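You operate a simulated robot arm through the tools that you are given. There is no shell and no other tool.

You are at the controls of a simulated two-armed robot. One attempt, no reset.

JOB
Check the base radio on the card's channel with gain at 100.
Fine: set it up and switch it on before you hold talk; the signal must reach 50 %; switch off last.

It is judged by the outcome, as a careful person would: the job done as asked, and still so three seconds after it is handed in. It fails if anything else is knocked over, pushed out of place, dropped, spilled or broken.

ROBOT AND FRAMES
Two 7-joint arms with two-finger grippers on one trunk that stands fixed in place. Base frame: the origin is at the foot of the trunk, x ahead of it, y to its left, z up. Lengths are in m, angles in degrees, forces in N, time in s.
The left shoulder is at [0.086, 0.216, 1.244], the right one opposite. With the tool pointing down near the work surface each hand reaches from about 0.32 to 0.86 m from the base axis, measured 20 degrees to its own side. Payload 3.43 kg a hand.
The tool frame of a hand sits at the grasp point between the pads (the TCP): z along the fingers, y along the line on which they close. The tips reach 0.02 m beyond it. The gripper opens to 0.124 m; its body begins 0.093 m behind the TCP.
Orientation is that of the tool frame in the base frame, as a unit quaternion [x, y, z, w]. With the fingers straight down and closing along the base's y, the tool's x points along the base's -x, its y along +y and its z along -z.

CONTROLS
- The arms move only by the tool step_arm. It takes "left_deltas", "right_deltas" or both (then of equal length, played together; a hand with none holds still); each is a list of rows, each a list of 2 entries, a list of its own where there are three numbers: the shift along the tool's x, y, z in m, then the turn, a rotation vector about the tool's x, y, z in degrees. In form: [[[tx, ty, tz], [wx, wy, wz]], ...]. A call has 1 to 20 rows; each row shifts and turns the commanded pose from where the row before left it, along the tool's axes as they then stand. "left_grip" and "right_grip" are, for a hand that has rows, the opening, from 0 (shut) to 1 (fully open), set as the call begins (left out, the last holds). Each row takes 0.2 s and may step no farther than 0.05 m and 8.6 degrees from the row before; otherwise, or with a gripper value out of range, the whole call is refused. A pose out of reach is approached as far as the arm can. The call stops where the force on the tool passes 90 N (or 10 N more than at its start, if that is more) or the arm is blocked; 0.2 s more then pass. Each finger travels about 0.072 m/s and halts on what it meets, pressing with about 42 N; the grip force reading is that of the motor and also rises with nothing between the fingers. The clock runs only during rows and for 0.2 s after the last one: add rows that do not move to give the fingers time. It gives the time, the measured TCP pose, the force on the tool (base axes), the opening and the grip force at its end, in the units of the frame above (readings bear some noise), with the torque about the TCP (base axes, N m) and any sound that the robot's microphone picked up, and new pictures: "show" is both (left out), scene, wrist or none (wrist: the cameras of the hands that moved).
- Cameras (640 x 400 px; columns grow to the right, rows downward): "scene" is now at [0.1988, 0.0629, 1.419]; the picture's right is [0.67, -0.74, 0.00], its down [-0.38, -0.34, -0.86] and it looks along [0.64, 0.58, -0.51] (base axes); focal length 342 px, centre (320, 200). "left" rides on the left gripper at [0.082, -0.014, -0.14] in its tool frame; the picture's right is [0.17, 0.99, 0.00], its down [-0.83, 0.14, -0.54] and it looks along [-0.53, 0.09, 0.84] (tool axes); focal length 243 px, centre (320, 200). "right" rides on the right gripper at [0.082, 0.014, -0.14] in its tool frame; the picture's right is [-0.17, 0.99, 0.00], its down [-0.83, -0.14, -0.54] and it looks along [-0.53, -0.09, 0.84] (tool axes); focal length 243 px, centre (320, 200). There is no depth. A picture from a camera that has moved, and an enlarged one, comes with that camera's place and axes in the base frame and with its lens.
- raise_lower(by): moves the trunk up (or, below 0, down) by that many m; the arms and the scene camera ride with it, the base frame stays. It gives what a move gives, with no picture.
- aim_head(pan, tilt): turns the head with the scene camera to pan (to the left, within 80 degrees either way) and tilt (down, from -29 to 69), counted from straight ahead of the robot (the tilt from the chest, where the trunk bows). It gives what a move gives, and a new picture of the scene camera.
- close_up(camera, box): a new picture of the part [left, top, right, bottom] of that camera's present view, enlarged. It takes no simulated time.
- job_done(): hands the job in; it is judged then, once.

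Nothing tells you positions but the pictures and the camera data. Unless the task says otherwise, let go and move clear before handing in.

The tools are called after "Emit:" as name(argument=value, ...) on one line, values as JSON. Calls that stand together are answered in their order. step_arm: Moves the arms, as the interface text tells. Its arguments: {"type":"object","properties":{"left_deltas":{"type":"array"},"left_grip":{"type":"number"},"right_deltas":{"type":"array"},"right_grip":{"type":"number"},"show":{"type":"string","enum":["both","scene","wrist","none"]}},"required":[]} The other tools are called the same way: raise_lower (by) moves the trunk up or down; aim_head (pan, tilt) turns the head that bears the scene camera; close_up (camera, box) takes an enlarged picture of a part of a camera's view; job_done () hands the job in.

At the start:

```text
t: 0.0
left_tool_pos: [0.4476, 0.551, 1.1322]
left_tool_rot: [0.0, 1.0, 0.0, 0.0]
left_wrist_force: [0.5, -0.5, 0.1]
left_moment: [0.02, -0.02, 0.02]
left_opening: 0.124
left_grasp_force: 0.1
right_tool_pos: [0.4283, 0.0643, 1.1636]
right_tool_rot: [0.0, 1.0, 0.0, 0.0]
right_wrist_force: [0.4, -0.5, 0.5]
right_moment: [0.02, 0.03, -0.02]
right_opening: 0.1239
right_grasp_force: 0.0
trunk travel left (down, up): [-0.4, 0.191]
head pan, tilt (commanded): [42.2, 30.7]
```

scene: 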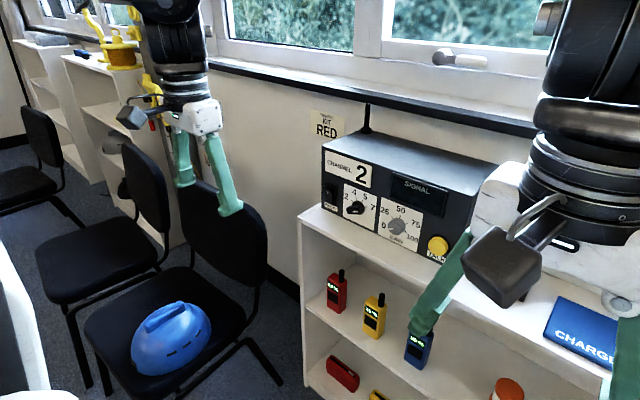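
right: 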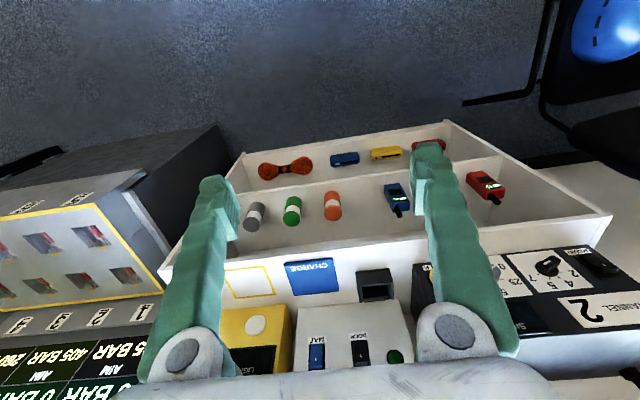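
left: 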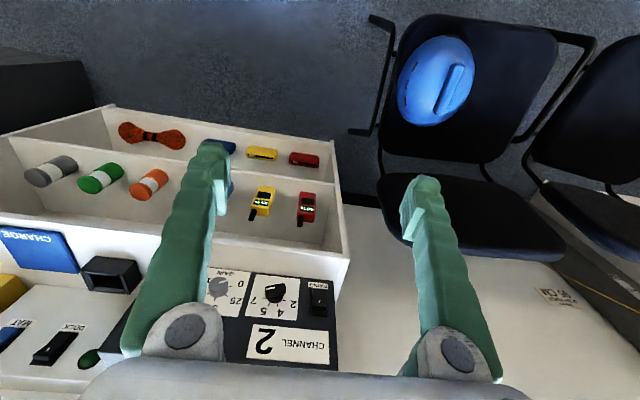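

I see a base radio on top of a shelf with a power rocker, channel knob, gain knob, signal display and a yellow talk button. I'll look closer before moving anything.

Emit:
close_up(camera="scene", box=[300, 100, 480, 270])

Emit:
close_up(camera="scene", box=[300, 100, 360, 140])

Emit:
close_up(camera="left", box=[200, 260, 360, 370])

Emit:
close_up(camera="right", box=[480, 220, 640, 340])

```text
2.35 times, centred on (390, 185) of scene
camera zoom: at [0.1988, 0.0629, 1.419], right [0.67, -0.74, 0.0], down [-0.38, -0.34, -0.86], along [0.64, 0.58, -0.51], focal length 805 px, centre (155, 235)
```

zoom: 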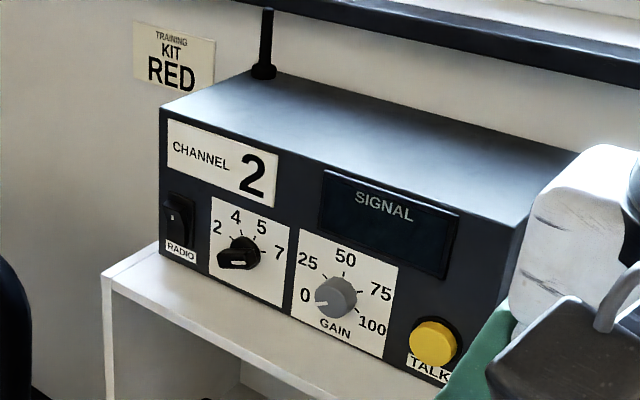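

```text
10.00 times, centred on (330, 120) of scene
camera zoom: at [0.1988, 0.0629, 1.419], right [0.67, -0.74, 0.0], down [-0.38, -0.34, -0.86], along [0.64, 0.58, -0.51], focal length 3421 px, centre (220, 1000)
```

zoom: 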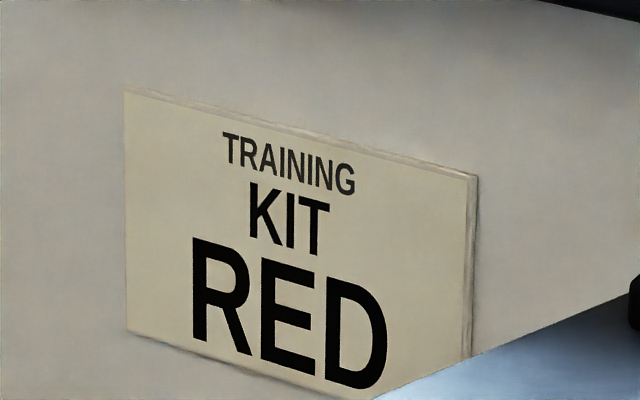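

```text
3.64 times, centred on (280, 315) of left
camera zoom: at [0.3662, 0.5358, 1.2713], right [-0.17, 0.99, 0.0], down [0.83, 0.14, 0.54], along [0.53, 0.09, -0.84], focal length 882 px, centre (466, -218)
```

zoom: 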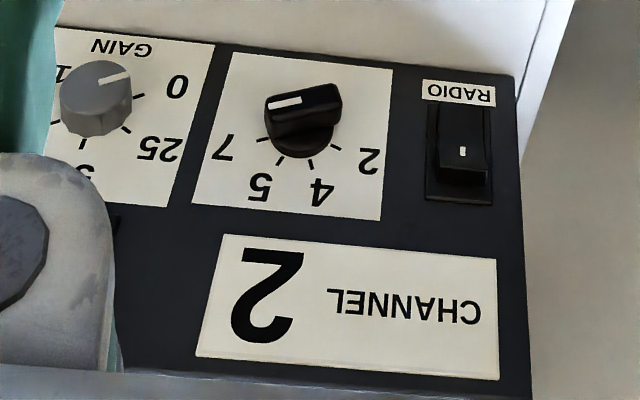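

```text
3.33 times, centred on (560, 280) of right
camera zoom: at [0.3476, 0.0771, 1.3033], right [0.17, 0.99, 0.0], down [0.83, -0.14, 0.54], along [0.53, -0.09, -0.84], focal length 809 px, centre (-480, -67)
```

zoom: 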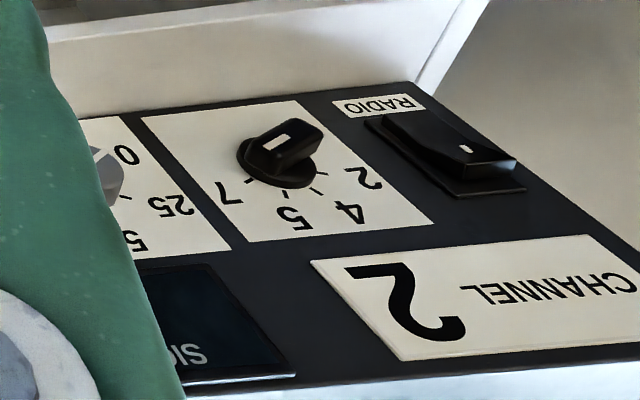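

The channel card on the radio reads "CHANNEL 2". I'll zoom in on each control to see the current states, and look around for anything else that matters.

Emit:
close_up(camera="scene", box=[340, 178, 380, 220])

Emit:
close_up(camera="scene", box=[376, 195, 426, 255])

Emit:
close_up(camera="scene", box=[318, 175, 350, 215])

Emit:
close_up(camera="scene", box=[380, 165, 460, 270])

Emit:
close_up(camera="left", box=[0, 200, 160, 370])

Emit:
close_up(camera="right", box=[0, 240, 300, 400])

```text
9.52 times, centred on (360, 199) of scene
camera zoom: at [0.1988, 0.0629, 1.419], right [0.67, -0.74, 0.0], down [-0.38, -0.34, -0.86], along [0.64, 0.58, -0.51], focal length 3258 px, centre (-61, 210)
```

zoom: 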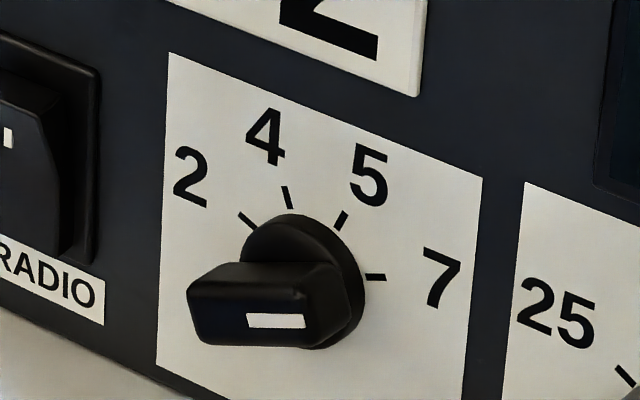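

```text
6.67 times, centred on (401, 225) of scene
camera zoom: at [0.1988, 0.0629, 1.419], right [0.67, -0.74, 0.0], down [-0.38, -0.34, -0.86], along [0.64, 0.58, -0.51], focal length 2281 px, centre (-220, 33)
```

zoom: 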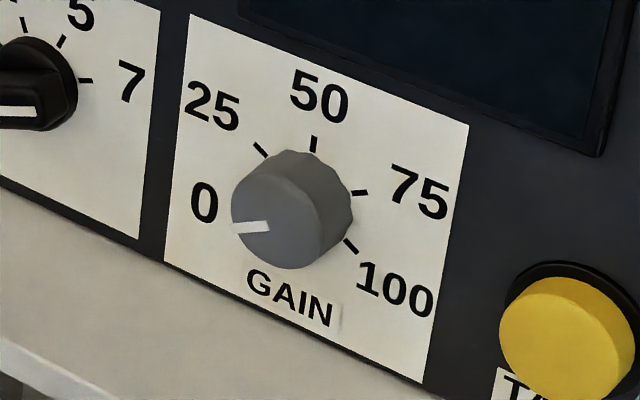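

```text
10.00 times, centred on (334, 195) of scene
camera zoom: at [0.1988, 0.0629, 1.419], right [0.67, -0.74, 0.0], down [-0.38, -0.34, -0.86], along [0.64, 0.58, -0.51], focal length 3421 px, centre (180, 250)
```

zoom: 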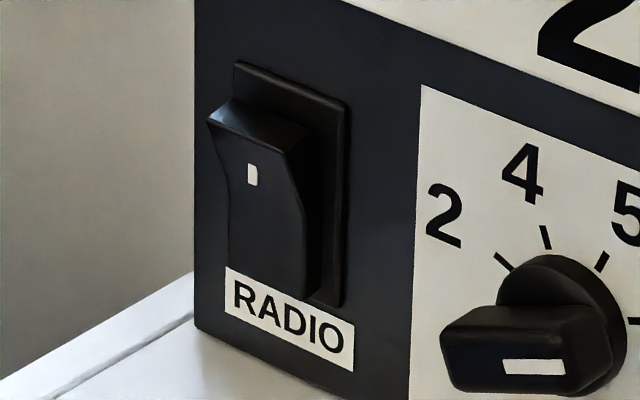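

```text
3.81 times, centred on (420, 218) of scene
camera zoom: at [0.1988, 0.0629, 1.419], right [0.67, -0.74, 0.0], down [-0.38, -0.34, -0.86], along [0.64, 0.58, -0.51], focal length 1303 px, centre (-61, 133)
```

zoom: 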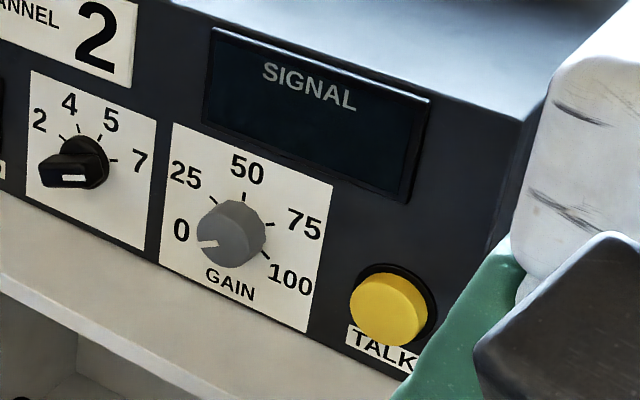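

```text
2.35 times, centred on (80, 285) of left
camera zoom: at [0.3662, 0.5358, 1.2713], right [-0.17, 0.99, 0.0], down [0.83, 0.14, 0.54], along [0.53, 0.09, -0.84], focal length 571 px, centre (885, 0)
```

zoom: 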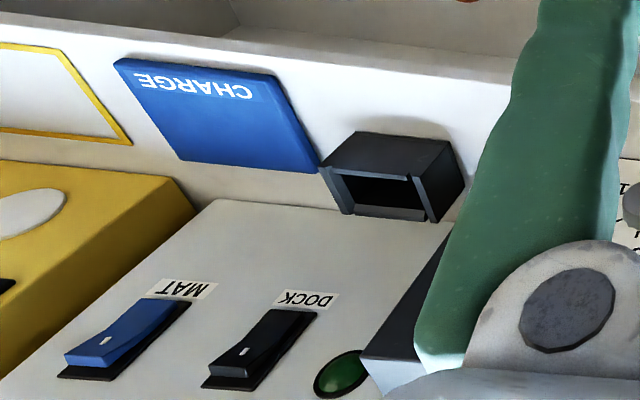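

```text
2.13 times, centred on (150, 320) of right
camera zoom: at [0.3476, 0.0771, 1.3033], right [0.17, 0.99, 0.0], down [0.83, -0.14, 0.54], along [0.53, -0.09, -0.84], focal length 518 px, centre (683, -56)
```

zoom: 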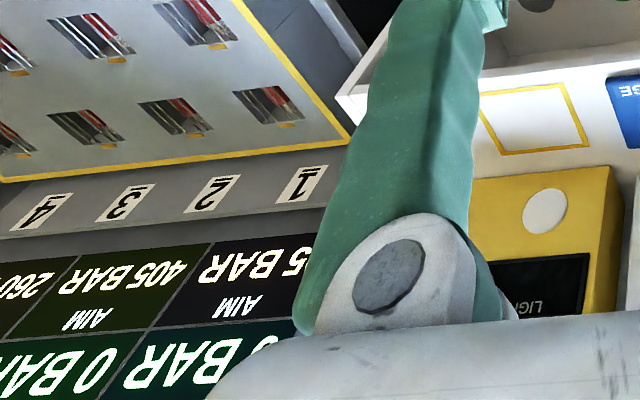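

The panel faces me at about x = 0.852. By triangulation I get:

| Control | y (m) | z (m) | State |
|---|---|---|---|
| RADIO switch | 0.617 | 0.93 | – |
| Channel knob | 0.513 | 0.93 | points at 7 |
| Gain knob | 0.390 | 0.93 | points at 0 |
| TALK | 0.278 | 0.93 | – |

The channel card says 2. Before moving, I'll look around for obstacles or another card.

Emit:
aim_head(pan=0, tilt=45)

Emit:
aim_head(pan=75, tilt=50)

Emit:
aim_head(pan=28, tilt=30)

```text
t: 1.1
left_tool_pos: [0.4491, 0.5501, 1.1305]
left_tool_rot: [0.0, 1.0, 0.0, -0.001]
left_wrist_force: [-0.3, -0.1, -0.3]
left_moment: [-0.01, -0.01, -0.01]
left_opening: 0.1243
left_grasp_force: 0.1
right_tool_pos: [0.4283, 0.0636, 1.162]
right_tool_rot: [0.0, 1.0, 0.001, 0.0]
right_wrist_force: [-0.9, 0.2, -0.3]
right_moment: [-0.01, 0.01, 0.04]
right_opening: 0.124
right_grasp_force: 0.1
trunk travel left (down, up): [-0.4, 0.191]
head pan, tilt (commanded): [0.0, 45.0]
camera scene: at [0.2134, 0.0025, 1.3976], right [0.0, -1.0, 0.0], down [-0.71, 0.0, -0.71], along [0.71, 0.0, -0.71], focal length 342 px, centre (320, 200)
```

scene: 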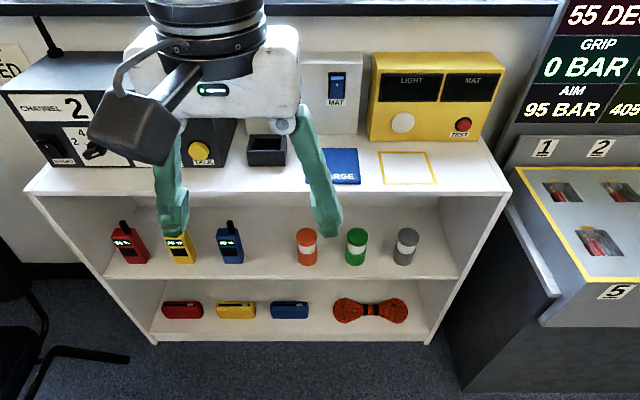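

```text
t: 2.6
left_tool_pos: [0.4479, 0.5513, 1.132]
left_tool_rot: [0.0, 1.0, 0.0, 0.0]
left_wrist_force: [-0.2, 0.1, 0.7]
left_moment: [-0.01, 0.04, 0.01]
left_opening: 0.124
left_grasp_force: 0.1
right_tool_pos: [0.4295, 0.0641, 1.1624]
right_tool_rot: [0.0, 1.0, 0.0, 0.001]
right_wrist_force: [0.6, 0.6, 0.1]
right_moment: [0.02, 0.0, 0.04]
right_opening: 0.124
right_grasp_force: 0.1
trunk travel left (down, up): [-0.4, 0.191]
head pan, tilt (commanded): [75.0, 50.0]
camera scene: at [0.152, 0.0768, 1.3907], right [0.97, -0.26, 0.0], down [-0.2, -0.74, -0.64], along [0.17, 0.62, -0.77], focal length 342 px, centre (320, 200)
```

scene: 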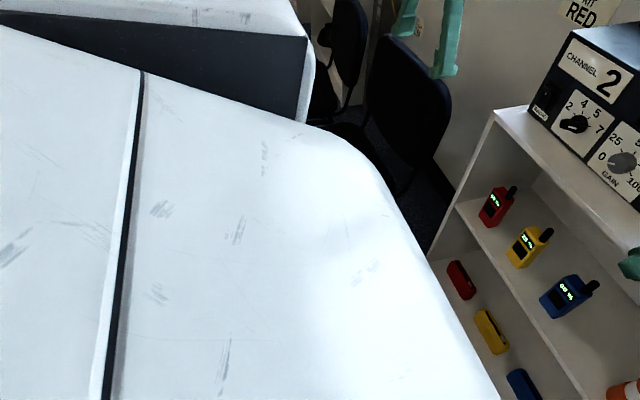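

```text
t: 3.7
left_tool_pos: [0.4482, 0.5514, 1.1315]
left_tool_rot: [0.0, 1.0, 0.0, -0.001]
left_wrist_force: [0.8, -0.7, 0.7]
left_moment: [0.02, 0.0, -0.02]
left_opening: 0.1238
left_grasp_force: 0.0
right_tool_pos: [0.4286, 0.0631, 1.1627]
right_tool_rot: [0.0, 1.0, 0.0, 0.001]
right_wrist_force: [-0.2, -0.3, 0.4]
right_moment: [-0.02, 0.02, -0.03]
right_opening: 0.124
right_grasp_force: 0.1
trunk travel left (down, up): [-0.4, 0.191]
head pan, tilt (commanded): [28.0, 30.0]
camera scene: at [0.2119, 0.045, 1.4201], right [0.47, -0.88, 0.0], down [-0.44, -0.24, -0.87], along [0.76, 0.41, -0.5], focal length 342 px, centre (320, 200)
```

scene: 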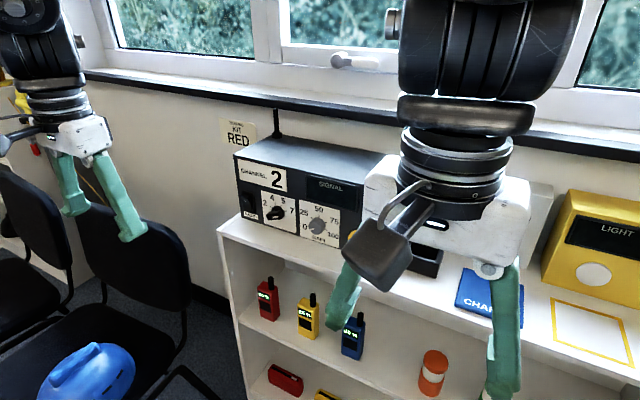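

The only card giving a channel is the "CHANNEL 2" card on the radio. The right hand blocks my view, so I'll move it right and up, clear of everything.

Emit:
step_arm(right_deltas=[[[0.005, -0.04, -0.02], [0, 0, 0]], [[0.005, -0.04, -0.02], [0, 0, 0]], [[0.005, -0.04, -0.02], [0, 0, 0]], [[0.005, -0.04, -0.02], [0, 0, 0]], [[0.005, -0.04, -0.02], [0, 0, 0]], [[0.005, -0.04, -0.02], [0, 0, 0]], [[0.005, -0.04, -0.02], [0, 0, 0]]], show="scene")

```text
t: 5.3
left_tool_pos: [0.4493, 0.5485, 1.1327]
left_tool_rot: [0.0, 1.0, 0.001, -0.001]
left_wrist_force: [-0.2, -0.4, -0.2]
left_moment: [-0.01, -0.02, -0.01]
left_opening: 0.124
left_grasp_force: 0.0
right_tool_pos: [0.3761, -0.1857, 1.2073]
right_tool_rot: [0.0, 1.0, 0.002, 0.0]
right_wrist_force: [-0.8, -0.4, 0.1]
right_moment: [0.01, -0.03, 0.01]
right_opening: 0.1239
right_grasp_force: 0.0
right hand out of reach, approached as far as the arm can: row 4, 5, 6, 7
trunk travel left (down, up): [-0.4, 0.191]
head pan, tilt (commanded): [28.0, 30.0]
camera scene: at [0.2114, 0.0431, 1.4203], right [0.47, -0.88, 0.0], down [-0.44, -0.23, -0.87], along [0.76, 0.41, -0.5], focal length 342 px, centre (320, 200)
```

scene: 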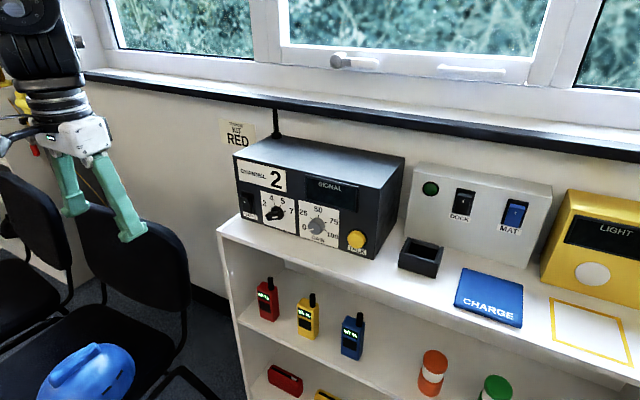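

The panel is now in clear view, so I'll zoom in from this angle to refine the positions.

Emit:
close_up(camera="scene", box=[230, 180, 300, 225])

Emit:
close_up(camera="scene", box=[290, 195, 380, 260])

Emit:
close_up(camera="left", box=[200, 260, 360, 370])

```text
8.89 times, centred on (265, 202) of scene
camera zoom: at [0.2114, 0.0431, 1.4203], right [0.47, -0.88, 0.0], down [-0.44, -0.23, -0.87], along [0.76, 0.41, -0.5], focal length 3041 px, centre (809, 178)
```

zoom: 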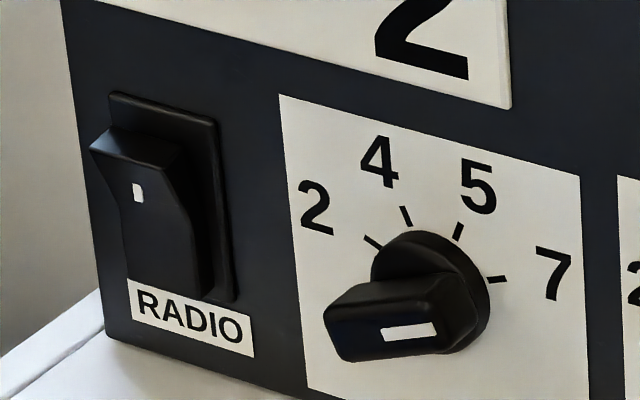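

```text
6.15 times, centred on (335, 228) of scene
camera zoom: at [0.2114, 0.0431, 1.4203], right [0.47, -0.88, 0.0], down [-0.44, -0.23, -0.87], along [0.76, 0.41, -0.5], focal length 2105 px, centre (228, 31)
```

zoom: 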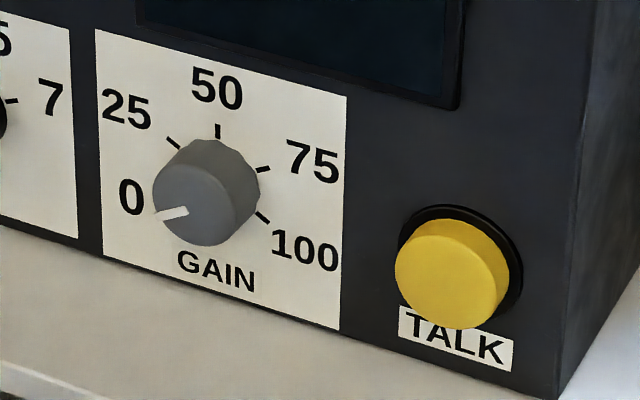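

```text
3.64 times, centred on (280, 315) of left
camera zoom: at [0.3658, 0.5342, 1.2722], right [-0.17, 0.99, 0.0], down [0.83, 0.14, 0.54], along [0.53, 0.09, -0.84], focal length 882 px, centre (466, -218)
```

zoom: 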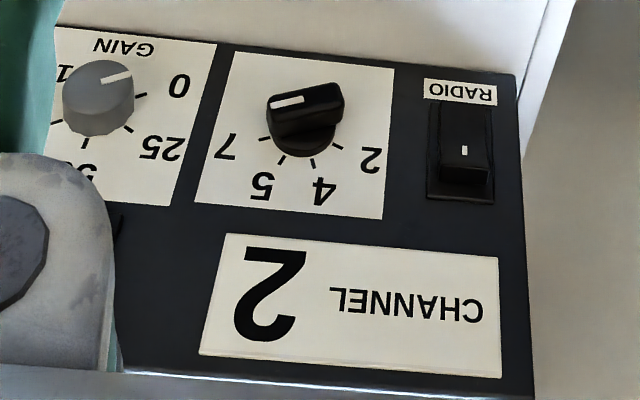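

Refined: the panel is at x ≈ 0.855 and all controls sit at z ≈ 0.928. To reach it comfortably with fingers pointing forward, I'll lower the trunk. The left hand stays over free floor in front of the shelf.

Emit:
raise_lower(by=-0.2)

Emit:
aim_head(pan=35, tilt=22)

```text
t: 7.5
left_tool_pos: [0.4476, 0.5504, 0.9317]
left_tool_rot: [0.0, 1.0, 0.0, 0.0]
left_wrist_force: [-0.8, 0.1, 0.7]
left_moment: [0.0, 0.03, 0.0]
left_opening: 0.1239
left_grasp_force: 0.1
right_tool_pos: [0.4058, -0.1828, 0.9636]
right_tool_rot: [0.0, 0.997, 0.001, -0.083]
right_wrist_force: [0.9, -0.5, 0.5]
right_moment: [0.02, 0.02, 0.0]
right_opening: 0.1239
right_grasp_force: 0.0
trunk travel left (down, up): [-0.2, 0.391]
head pan, tilt (commanded): [28.0, 30.0]
```

```text
t: 8.2
left_tool_pos: [0.4492, 0.5495, 0.9323]
left_tool_rot: [0.0, 1.0, 0.0, 0.0]
left_wrist_force: [-0.1, 0.2, 0.3]
left_moment: [-0.03, -0.04, 0.0]
left_opening: 0.124
left_grasp_force: 0.1
right_tool_pos: [0.4059, -0.1849, 0.9629]
right_tool_rot: [0.001, 0.997, 0.001, -0.083]
right_wrist_force: [0.0, -0.6, -0.1]
right_moment: [0.02, 0.04, 0.0]
right_opening: 0.1241
right_grasp_force: 0.0
trunk travel left (down, up): [-0.2, 0.391]
head pan, tilt (commanded): [35.0, 22.0]
camera scene: at [0.2647, 0.0556, 1.2269], right [0.57, -0.82, 0.0], down [-0.31, -0.21, -0.93], along [0.76, 0.53, -0.38], focal length 342 px, centre (320, 200)
```

scene: 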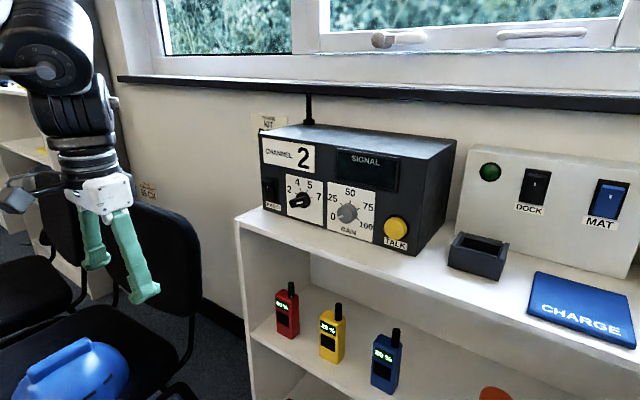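

I notice another small card on the wall at lower left, so I'll read it and the radio again.

Emit:
close_up(camera="scene", box=[130, 170, 170, 210])

Emit:
close_up(camera="scene", box=[235, 100, 475, 260])

Emit:
close_up(camera="left", box=[0, 0, 640, 400])

```text
10.00 times, centred on (150, 190) of scene
camera zoom: at [0.2647, 0.0556, 1.2269], right [0.57, -0.82, 0.0], down [-0.31, -0.21, -0.93], along [0.76, 0.53, -0.38], focal length 3421 px, centre (2020, 300)
```

zoom: 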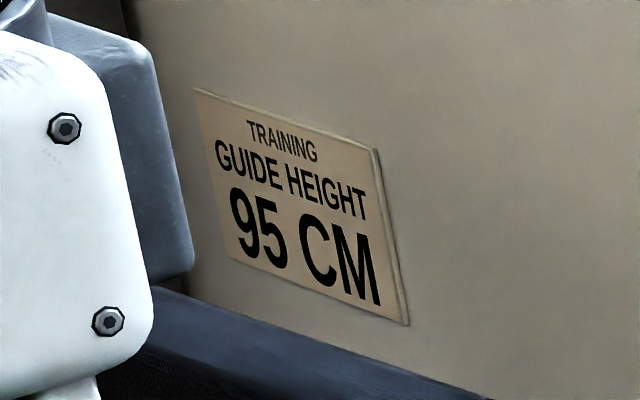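

```text
2.50 times, centred on (355, 180) of scene
camera zoom: at [0.2647, 0.0556, 1.2269], right [0.57, -0.82, 0.0], down [-0.31, -0.21, -0.93], along [0.76, 0.53, -0.38], focal length 855 px, centre (232, 250)
```

zoom: 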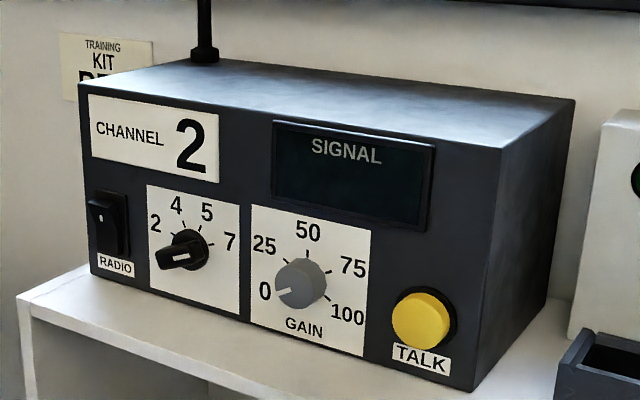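

```text
1.00 times, centred on (320, 200) of left (not enlarged: the box is as wide or as high as the picture)
camera zoom: at [0.3663, 0.5358, 1.0713], right [-0.17, 0.99, 0.0], down [0.83, 0.14, 0.54], along [0.53, 0.09, -0.84], focal length 243 px, centre (320, 200)
```

zoom: 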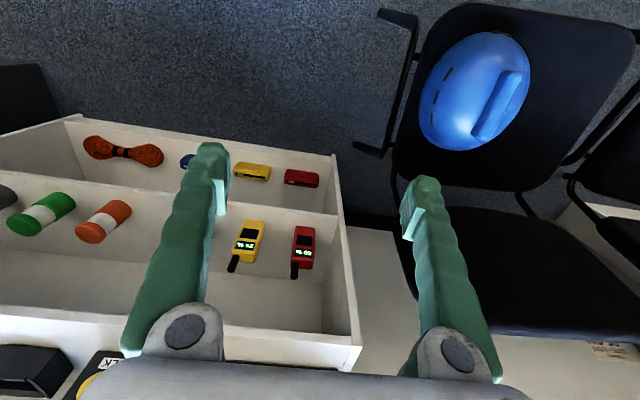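

The second card is only a guide-height note and doesn't apply here. I'll move the left hand forward a little and pitch it up so the fingers point at the panel, still well short of the shelf edge at x ≈ 0.76.

Emit:
step_arm(left_deltas=[[[-0.035, 0, 0], [0, 0, 0]], [[-0.035, 0, 0], [0, 0, 0]], [[-0.035, 0, 0], [0, 0, 0]], [[-0.035, 0, 0], [0, 0, 0]], [[0, 0, 0], [0, -8.2, 0]], [[0, 0, 0], [0, -8.2, 0]], [[0, 0, 0], [0, -8.2, 0]], [[0, 0, 0], [0, -8.2, 0]], [[0, 0, 0], [0, -8.2, 0]], [[0, 0, 0], [0, -8.2, 0]], [[0, 0, 0], [0, -8.2, 0]], [[0, 0, 0], [0, -8.2, 0]], [[0, 0, 0], [0, -8.2, 0]], [[0, 0, 0], [0, -8.2, 0]], [[0, 0, 0], [0, -8.0, 0]]], left_grip=0.4)

```text
t: 11.4
left_tool_pos: [0.5893, 0.5513, 0.932]
left_tool_rot: [-0.001, 0.706, 0.001, 0.708]
left_wrist_force: [-0.2, 0.0, 0.0]
left_moment: [0.0, 0.0, 0.0]
left_opening: 0.0497
left_grasp_force: 0.0
right_tool_pos: [0.4053, -0.1832, 0.9636]
right_tool_rot: [0.001, 0.997, 0.002, -0.084]
right_wrist_force: [0.0, 0.0, 0.3]
right_moment: [0.04, -0.02, 0.01]
right_opening: 0.1241
right_grasp_force: 0.0
trunk travel left (down, up): [-0.2, 0.391]
head pan, tilt (commanded): [35.0, 22.0]
camera scene: at [0.2647, 0.0557, 1.2269], right [0.57, -0.82, 0.0], down [-0.31, -0.21, -0.93], along [0.76, 0.53, -0.37], focal length 342 px, centre (320, 200)
camera left: at [0.4486, 0.5364, 0.8493], right [0.0, 0.99, -0.17], down [-0.54, 0.14, 0.83], along [0.84, 0.09, 0.53], focal length 243 px, centre (320, 200)
```

scene: 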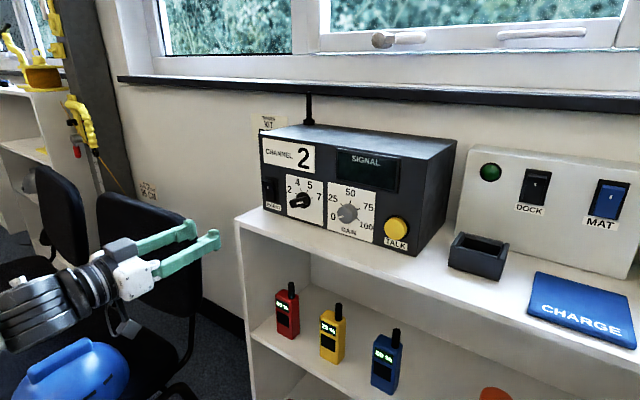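
left: 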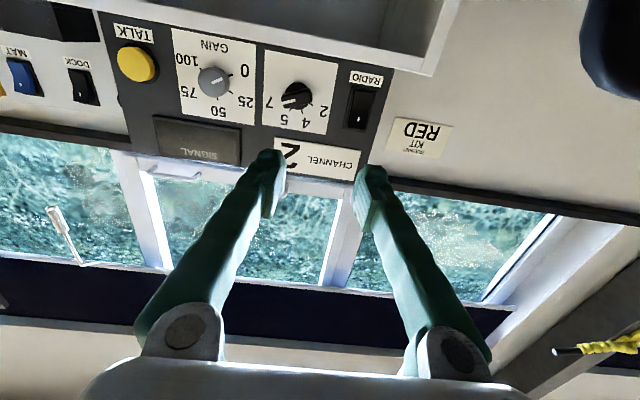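

The hand is in the forward pose without trouble, and the wrist camera sees the panel (upside down). I'll zoom in to triangulate the controls better.

Emit:
close_up(camera="left", box=[160, 20, 400, 170])

Emit:
close_up(camera="left", box=[260, 50, 340, 130])

Emit:
close_up(camera="scene", box=[255, 165, 325, 215])

Emit:
close_up(camera="scene", box=[325, 180, 415, 255])

```text
2.67 times, centred on (280, 95) of left
camera zoom: at [0.4486, 0.5364, 0.8493], right [0.0, 0.99, -0.17], down [-0.54, 0.14, 0.83], along [0.84, 0.09, 0.53], focal length 647 px, centre (427, 480)
```

zoom: 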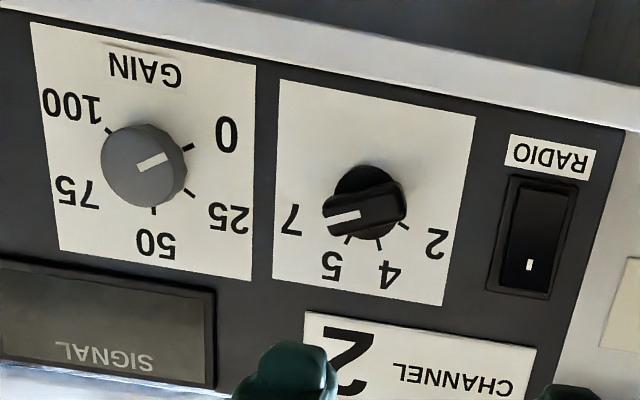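

```text
5.00 times, centred on (300, 90) of left
camera zoom: at [0.4486, 0.5364, 0.8493], right [0.0, 0.99, -0.17], down [-0.54, 0.14, 0.83], along [0.84, 0.09, 0.53], focal length 1213 px, centre (420, 750)
```

zoom: 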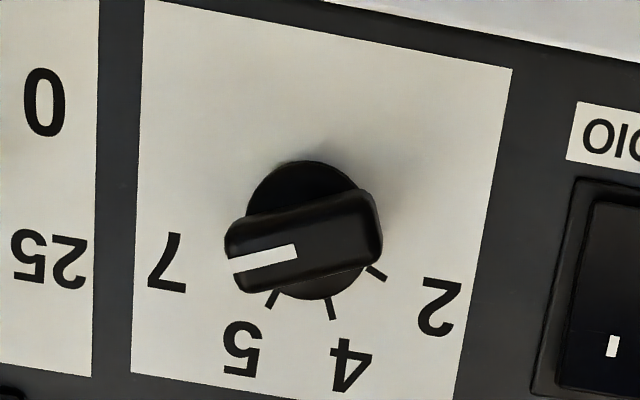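

```text
8.00 times, centred on (290, 190) of scene
camera zoom: at [0.2647, 0.0557, 1.2269], right [0.57, -0.82, 0.0], down [-0.31, -0.21, -0.93], along [0.76, 0.53, -0.37], focal length 2737 px, centre (560, 280)
```

zoom: 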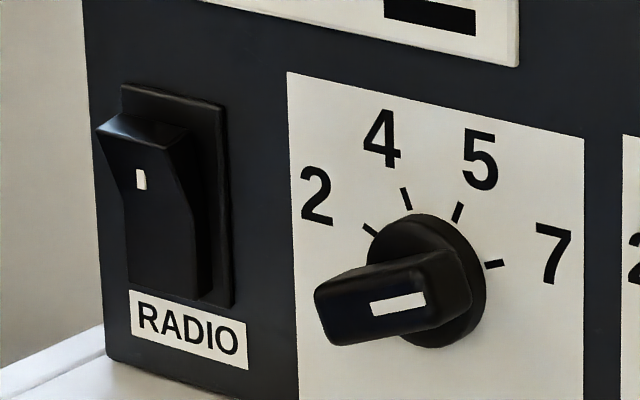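

```text
5.33 times, centred on (370, 218) of scene
camera zoom: at [0.2647, 0.0557, 1.2269], right [0.57, -0.82, 0.0], down [-0.31, -0.21, -0.93], along [0.76, 0.53, -0.37], focal length 1825 px, centre (53, 107)
```

zoom: 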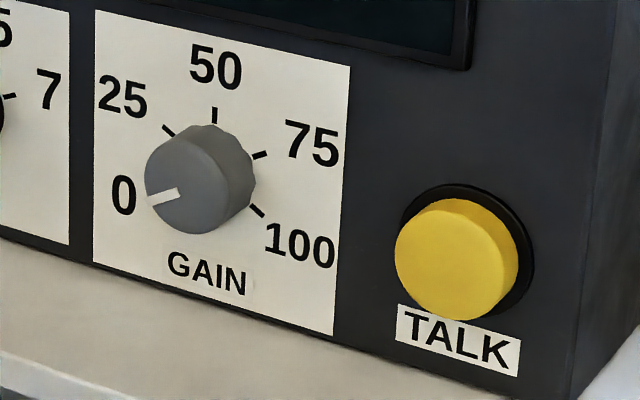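

The left-wrist and scene rays agree within about 2 mm. The channel knob is at (0.856 panel, 0.515, 0.924) and the gain knob at y ≈ 0.390. Clearance to the shelf top (z ≈ 0.866) matters when the fingers grip vertically, so I'll look closely at the finger shape.

Emit:
close_up(camera="scene", box=[90, 200, 240, 300])

Emit:
close_up(camera="left", box=[120, 130, 520, 390])

Emit:
close_up(camera="left", box=[230, 130, 410, 240])

```text
4.00 times, centred on (165, 250) of scene
camera zoom: at [0.2647, 0.0557, 1.2269], right [0.57, -0.82, 0.0], down [-0.31, -0.21, -0.93], along [0.76, 0.53, -0.37], focal length 1368 px, centre (940, 0)
```

zoom: 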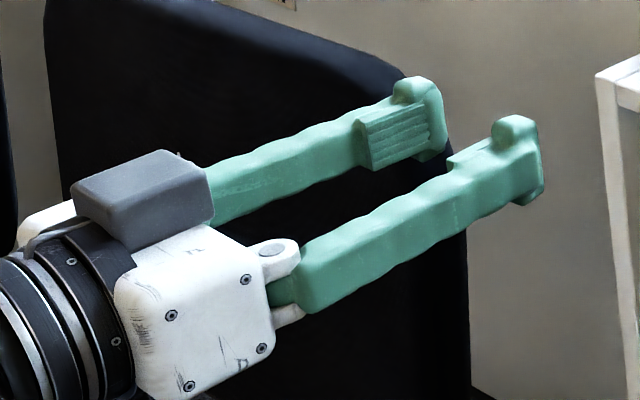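

```text
1.54 times, centred on (320, 260) of left
camera zoom: at [0.4486, 0.5364, 0.8493], right [0.0, 0.99, -0.17], down [-0.54, 0.14, 0.83], along [0.84, 0.09, 0.53], focal length 373 px, centre (320, 108)
```

zoom: 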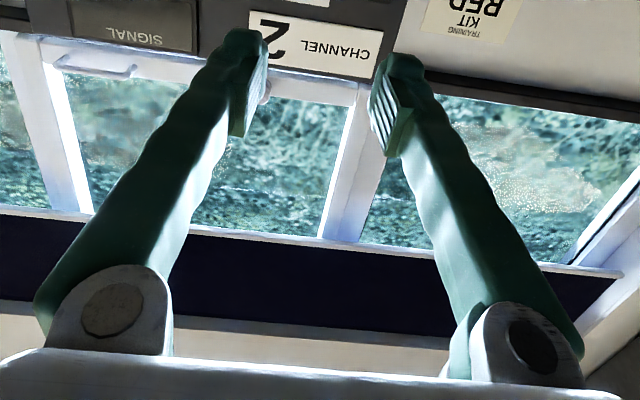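

```text
3.56 times, centred on (320, 185) of left
camera zoom: at [0.4486, 0.5364, 0.8493], right [0.0, 0.99, -0.17], down [-0.54, 0.14, 0.83], along [0.84, 0.09, 0.53], focal length 863 px, centre (320, 253)
```

zoom: 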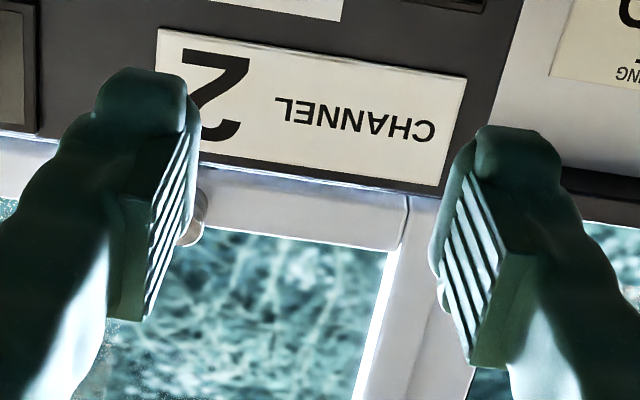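

The fingers are about 2.5 cm thick, so there is a modest but workable margin above the shelf top if I keep the opening small. Next I'll line the hand up in front of the channel knob, still short of the shelf, and test the wrist roll.

Emit:
step_arm(left_deltas=[[[0.0023, -0.012, 0.0367], [0, 0, 0]], [[0.0023, -0.012, 0.0367], [0, 0, 0]], [[0.0024, -0.012, 0.0367], [0, 0, 0]], [[0, 0, 0], [0, 0, 8.0]], [[0, 0, 0], [0, 0, 8.0]], [[0, 0, 0], [0, 0, 8.0]], [[0, 0, 0], [0, 0, 8.0]], [[0, 0, 0], [0, 0, 8.0]], [[0, 0, 0], [0, 0, 8.0]], [[0, 0, 0], [0, 0, 8.0]], [[0, 0, 0], [0, 0, 0]]], left_grip=0.3)

```text
t: 13.8
left_tool_pos: [0.6993, 0.5146, 0.924]
left_tool_rot: [0.333, 0.624, 0.332, 0.624]
left_wrist_force: [-0.4, 0.5, 0.0]
left_moment: [0.01, 0.0, 0.0]
left_opening: 0.0373
left_grasp_force: 0.0
right_tool_pos: [0.4054, -0.1839, 0.9631]
right_tool_rot: [-0.001, 0.996, 0.001, -0.084]
right_wrist_force: [0.3, -0.6, 0.1]
right_moment: [0.0, -0.02, 0.0]
right_opening: 0.1239
right_grasp_force: 0.0
trunk travel left (down, up): [-0.2, 0.391]
head pan, tilt (commanded): [35.0, 22.0]
camera scene: at [0.2646, 0.0556, 1.2269], right [0.57, -0.82, 0.0], down [-0.31, -0.21, -0.93], along [0.76, 0.53, -0.37], focal length 342 px, centre (320, 200)
camera left: at [0.5592, 0.5737, 0.8671], right [0.0, 0.69, 0.73], down [-0.54, -0.61, 0.58], along [0.84, -0.39, 0.37], focal length 243 px, centre (320, 200)
```

scene: 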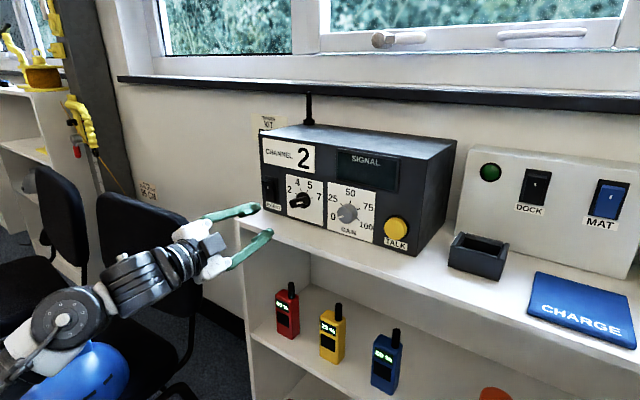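
left: 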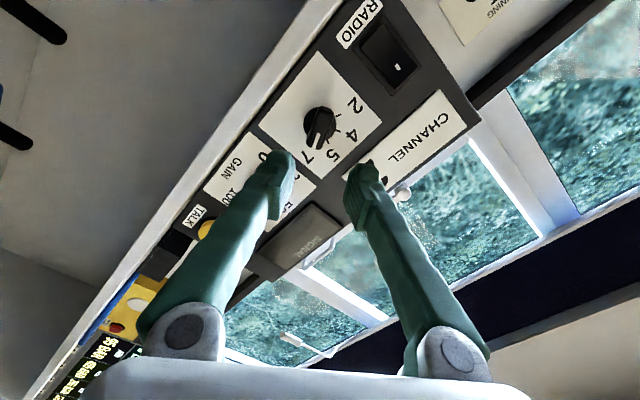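

Roll works. The tool axis should meet the panel at about pixel (320,125) in this wrist view, so I'll check the knob's position against that.

Emit:
close_up(camera="left", box=[260, 70, 380, 190])

Emit:
close_up(camera="scene", box=[160, 160, 340, 290])

```text
3.33 times, centred on (320, 130) of left
camera zoom: at [0.5592, 0.5737, 0.8671], right [0.0, 0.69, 0.73], down [-0.54, -0.61, 0.58], along [0.84, -0.39, 0.37], focal length 809 px, centre (320, 433)
```

zoom: 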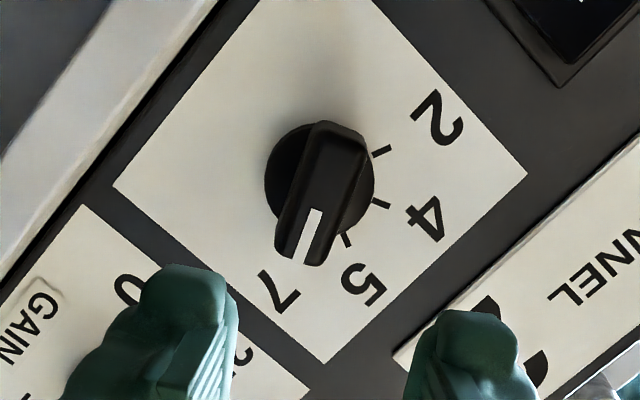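

```text
3.08 times, centred on (250, 225) of scene
camera zoom: at [0.2646, 0.0556, 1.2269], right [0.57, -0.82, 0.0], down [-0.31, -0.21, -0.93], along [0.76, 0.53, -0.37], focal length 1053 px, centre (535, 123)
```

zoom: 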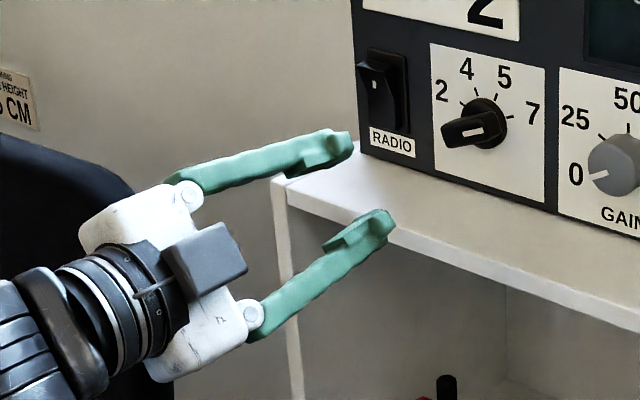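

The projected tick marks match within 1–2 px, so the knob axis is on the tool axis at (0.515, 0.924). I'll add a little roll and advance until the tips are just in front of the knob, then check alignment and shelf clearance.

Emit:
step_arm(left_deltas=[[[0, 0, 0], [0, 0, 6.0]], [[0, 0, 0.03], [0, 0, 0]], [[0, 0, 0.03], [0, 0, 0]], [[0, 0, 0.025], [0, 0, 0]], [[0, 0, 0.012], [0, 0, 0]]], left_grip=0.3)

Emit:
close_up(camera="scene", box=[190, 150, 370, 270])

Emit:
close_up(camera="left", box=[220, 60, 420, 220])

```text
t: 15.0
left_tool_pos: [0.7949, 0.5146, 0.9248]
left_tool_rot: [0.364, 0.606, 0.365, 0.606]
left_wrist_force: [0.0, 0.7, 0.0]
left_moment: [0.0, 0.01, -0.03]
left_opening: 0.0372
left_grasp_force: 0.0
right_tool_pos: [0.4046, -0.1844, 0.9628]
right_tool_rot: [0.0, 0.997, 0.001, -0.083]
right_wrist_force: [0.1, -0.1, -0.7]
right_moment: [0.0, 0.01, 0.0]
right_opening: 0.1241
right_grasp_force: 0.0
trunk travel left (down, up): [-0.2, 0.391]
head pan, tilt (commanded): [35.0, 22.0]
camera scene: at [0.2646, 0.0556, 1.2269], right [0.57, -0.82, 0.0], down [-0.31, -0.21, -0.93], along [0.76, 0.53, -0.37], focal length 342 px, centre (320, 200)
camera left: at [0.6554, 0.5798, 0.8739], right [0.0, 0.61, 0.79], down [-0.54, -0.67, 0.51], along [0.84, -0.43, 0.33], focal length 243 px, centre (320, 200)
```

scene: 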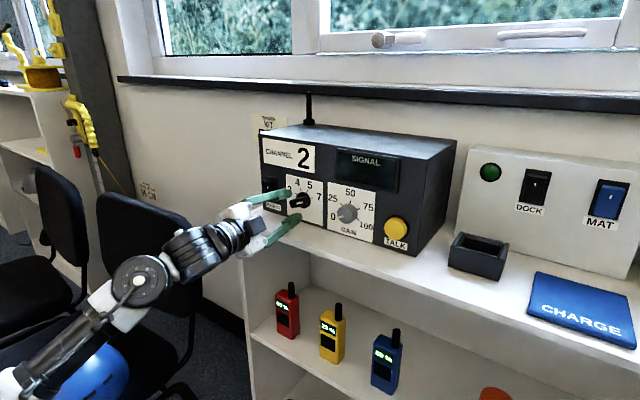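
left: 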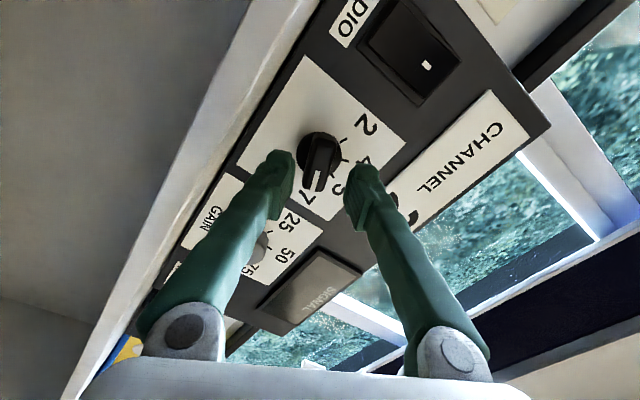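

```text
3.33 times, centred on (280, 210) of scene
camera zoom: at [0.2646, 0.0556, 1.2269], right [0.57, -0.82, 0.0], down [-0.31, -0.21, -0.93], along [0.76, 0.53, -0.37], focal length 1140 px, centre (453, 167)
```

zoom: 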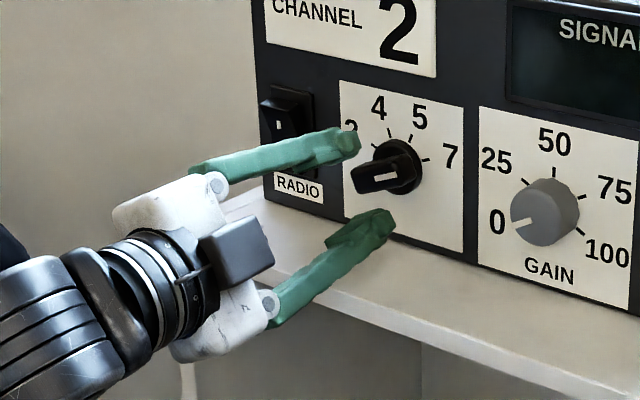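

```text
2.50 times, centred on (320, 140) of left
camera zoom: at [0.6554, 0.5798, 0.8739], right [0.0, 0.61, 0.79], down [-0.54, -0.67, 0.51], along [0.84, -0.43, 0.33], focal length 606 px, centre (320, 350)
```

zoom: 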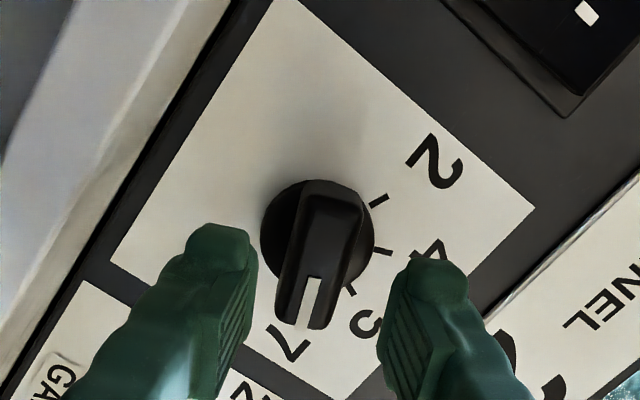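

The bar knob sits centred between the pads. I'll advance 22 mm so the tips straddle it, then close.

Emit:
step_arm(left_deltas=[[[0, 0, 0.012], [0, 0, 0]], [[0, 0, 0.01], [0, 0, 0]], [[0, 0, 0], [0, 0, 0]]], left_grip=0.3)

Emit:
close_up(camera="left", box=[220, 60, 420, 220])

Emit:
close_up(camera="scene", box=[190, 150, 370, 270])

```text
t: 15.8
left_tool_pos: [0.8183, 0.5142, 0.9251]
left_tool_rot: [0.364, 0.606, 0.365, 0.606]
left_wrist_force: [0.2, -0.8, -0.2]
left_moment: [0.01, 0.0, 0.02]
left_opening: 0.0373
left_grasp_force: 0.0
right_tool_pos: [0.4055, -0.1833, 0.9623]
right_tool_rot: [0.0, 0.996, 0.001, -0.085]
right_wrist_force: [0.4, -0.5, 0.5]
right_moment: [-0.01, 0.01, 0.02]
right_opening: 0.1238
right_grasp_force: 0.1
trunk travel left (down, up): [-0.2, 0.391]
head pan, tilt (commanded): [35.0, 22.0]
camera scene: at [0.2646, 0.0556, 1.2269], right [0.57, -0.82, 0.0], down [-0.31, -0.21, -0.93], along [0.76, 0.53, -0.37], focal length 342 px, centre (320, 200)
camera left: at [0.678, 0.5792, 0.8749], right [0.0, 0.61, 0.79], down [-0.54, -0.67, 0.51], along [0.84, -0.43, 0.33], focal length 243 px, centre (320, 200)
```

scene: 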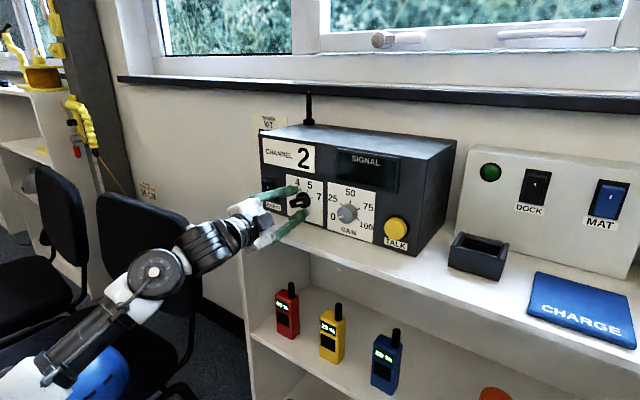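
left: 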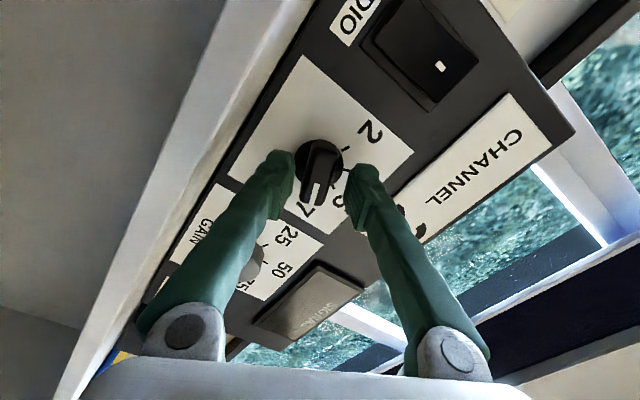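

```text
2.50 times, centred on (320, 140) of left
camera zoom: at [0.678, 0.5792, 0.8749], right [0.0, 0.61, 0.79], down [-0.54, -0.67, 0.51], along [0.84, -0.43, 0.33], focal length 606 px, centre (320, 350)
```

zoom: 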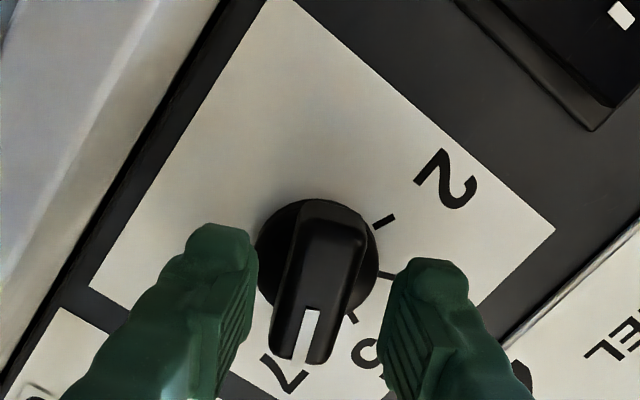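

```text
3.33 times, centred on (280, 210) of scene
camera zoom: at [0.2646, 0.0556, 1.2269], right [0.57, -0.82, 0.0], down [-0.31, -0.21, -0.93], along [0.76, 0.53, -0.37], focal length 1140 px, centre (453, 167)
```

zoom: 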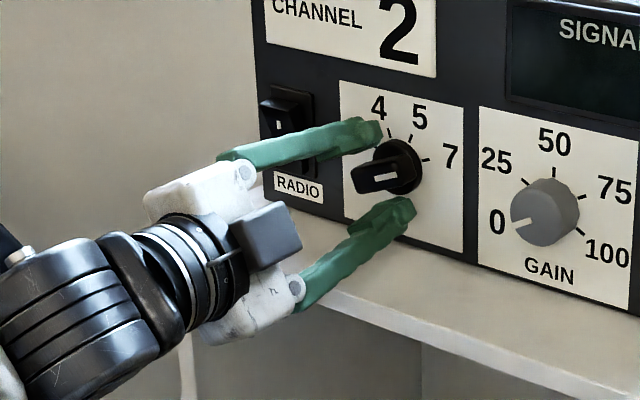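

The tips overlap the bar by about 13 mm and are clear of the shelf and panel. Closing on the bar.

Emit:
step_arm(left_deltas=[[[0, 0, 0], [0, 0, 0]], [[0, 0, 0], [0, 0, 0]], [[0, 0, 0], [0, 0, 0]]], left_grip=0.08)

Emit:
close_up(camera="left", box=[220, 60, 420, 220])

```text
t: 16.6
left_tool_pos: [0.818, 0.5123, 0.9233]
left_tool_rot: [0.365, 0.607, 0.363, 0.605]
left_wrist_force: [-0.3, -5.5, -4.8]
left_moment: [-0.04, -0.01, -0.15]
left_opening: 0.019
left_grasp_force: 45.4
right_tool_pos: [0.4054, -0.1829, 0.9635]
right_tool_rot: [0.001, 0.996, 0.001, -0.085]
right_wrist_force: [-0.6, -0.3, 0.4]
right_moment: [0.03, 0.0, -0.02]
right_opening: 0.1243
right_grasp_force: 0.0
trunk travel left (down, up): [-0.2, 0.391]
head pan, tilt (commanded): [35.0, 22.0]
camera scene: at [0.2652, 0.0553, 1.2268], right [0.57, -0.82, 0.0], down [-0.31, -0.21, -0.93], along [0.76, 0.53, -0.37], focal length 342 px, centre (320, 200)
camera left: at [0.6783, 0.5785, 0.8738], right [0.0, 0.61, 0.79], down [-0.54, -0.67, 0.51], along [0.84, -0.43, 0.33], focal length 243 px, centre (320, 200)
```

scene: 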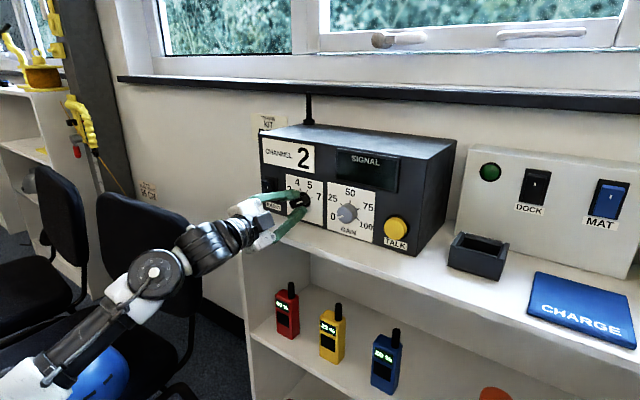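
left: 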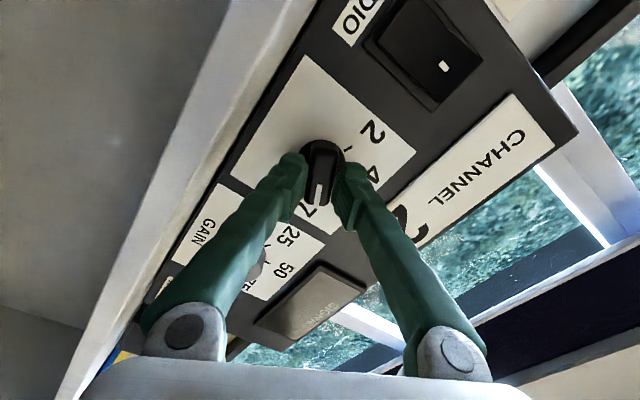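

```text
2.50 times, centred on (320, 140) of left
camera zoom: at [0.6783, 0.5785, 0.8738], right [0.0, 0.61, 0.79], down [-0.54, -0.67, 0.51], along [0.84, -0.43, 0.33], focal length 606 px, centre (320, 350)
```

zoom: 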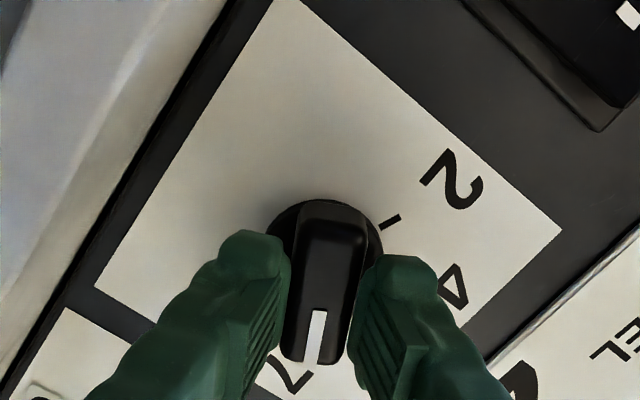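

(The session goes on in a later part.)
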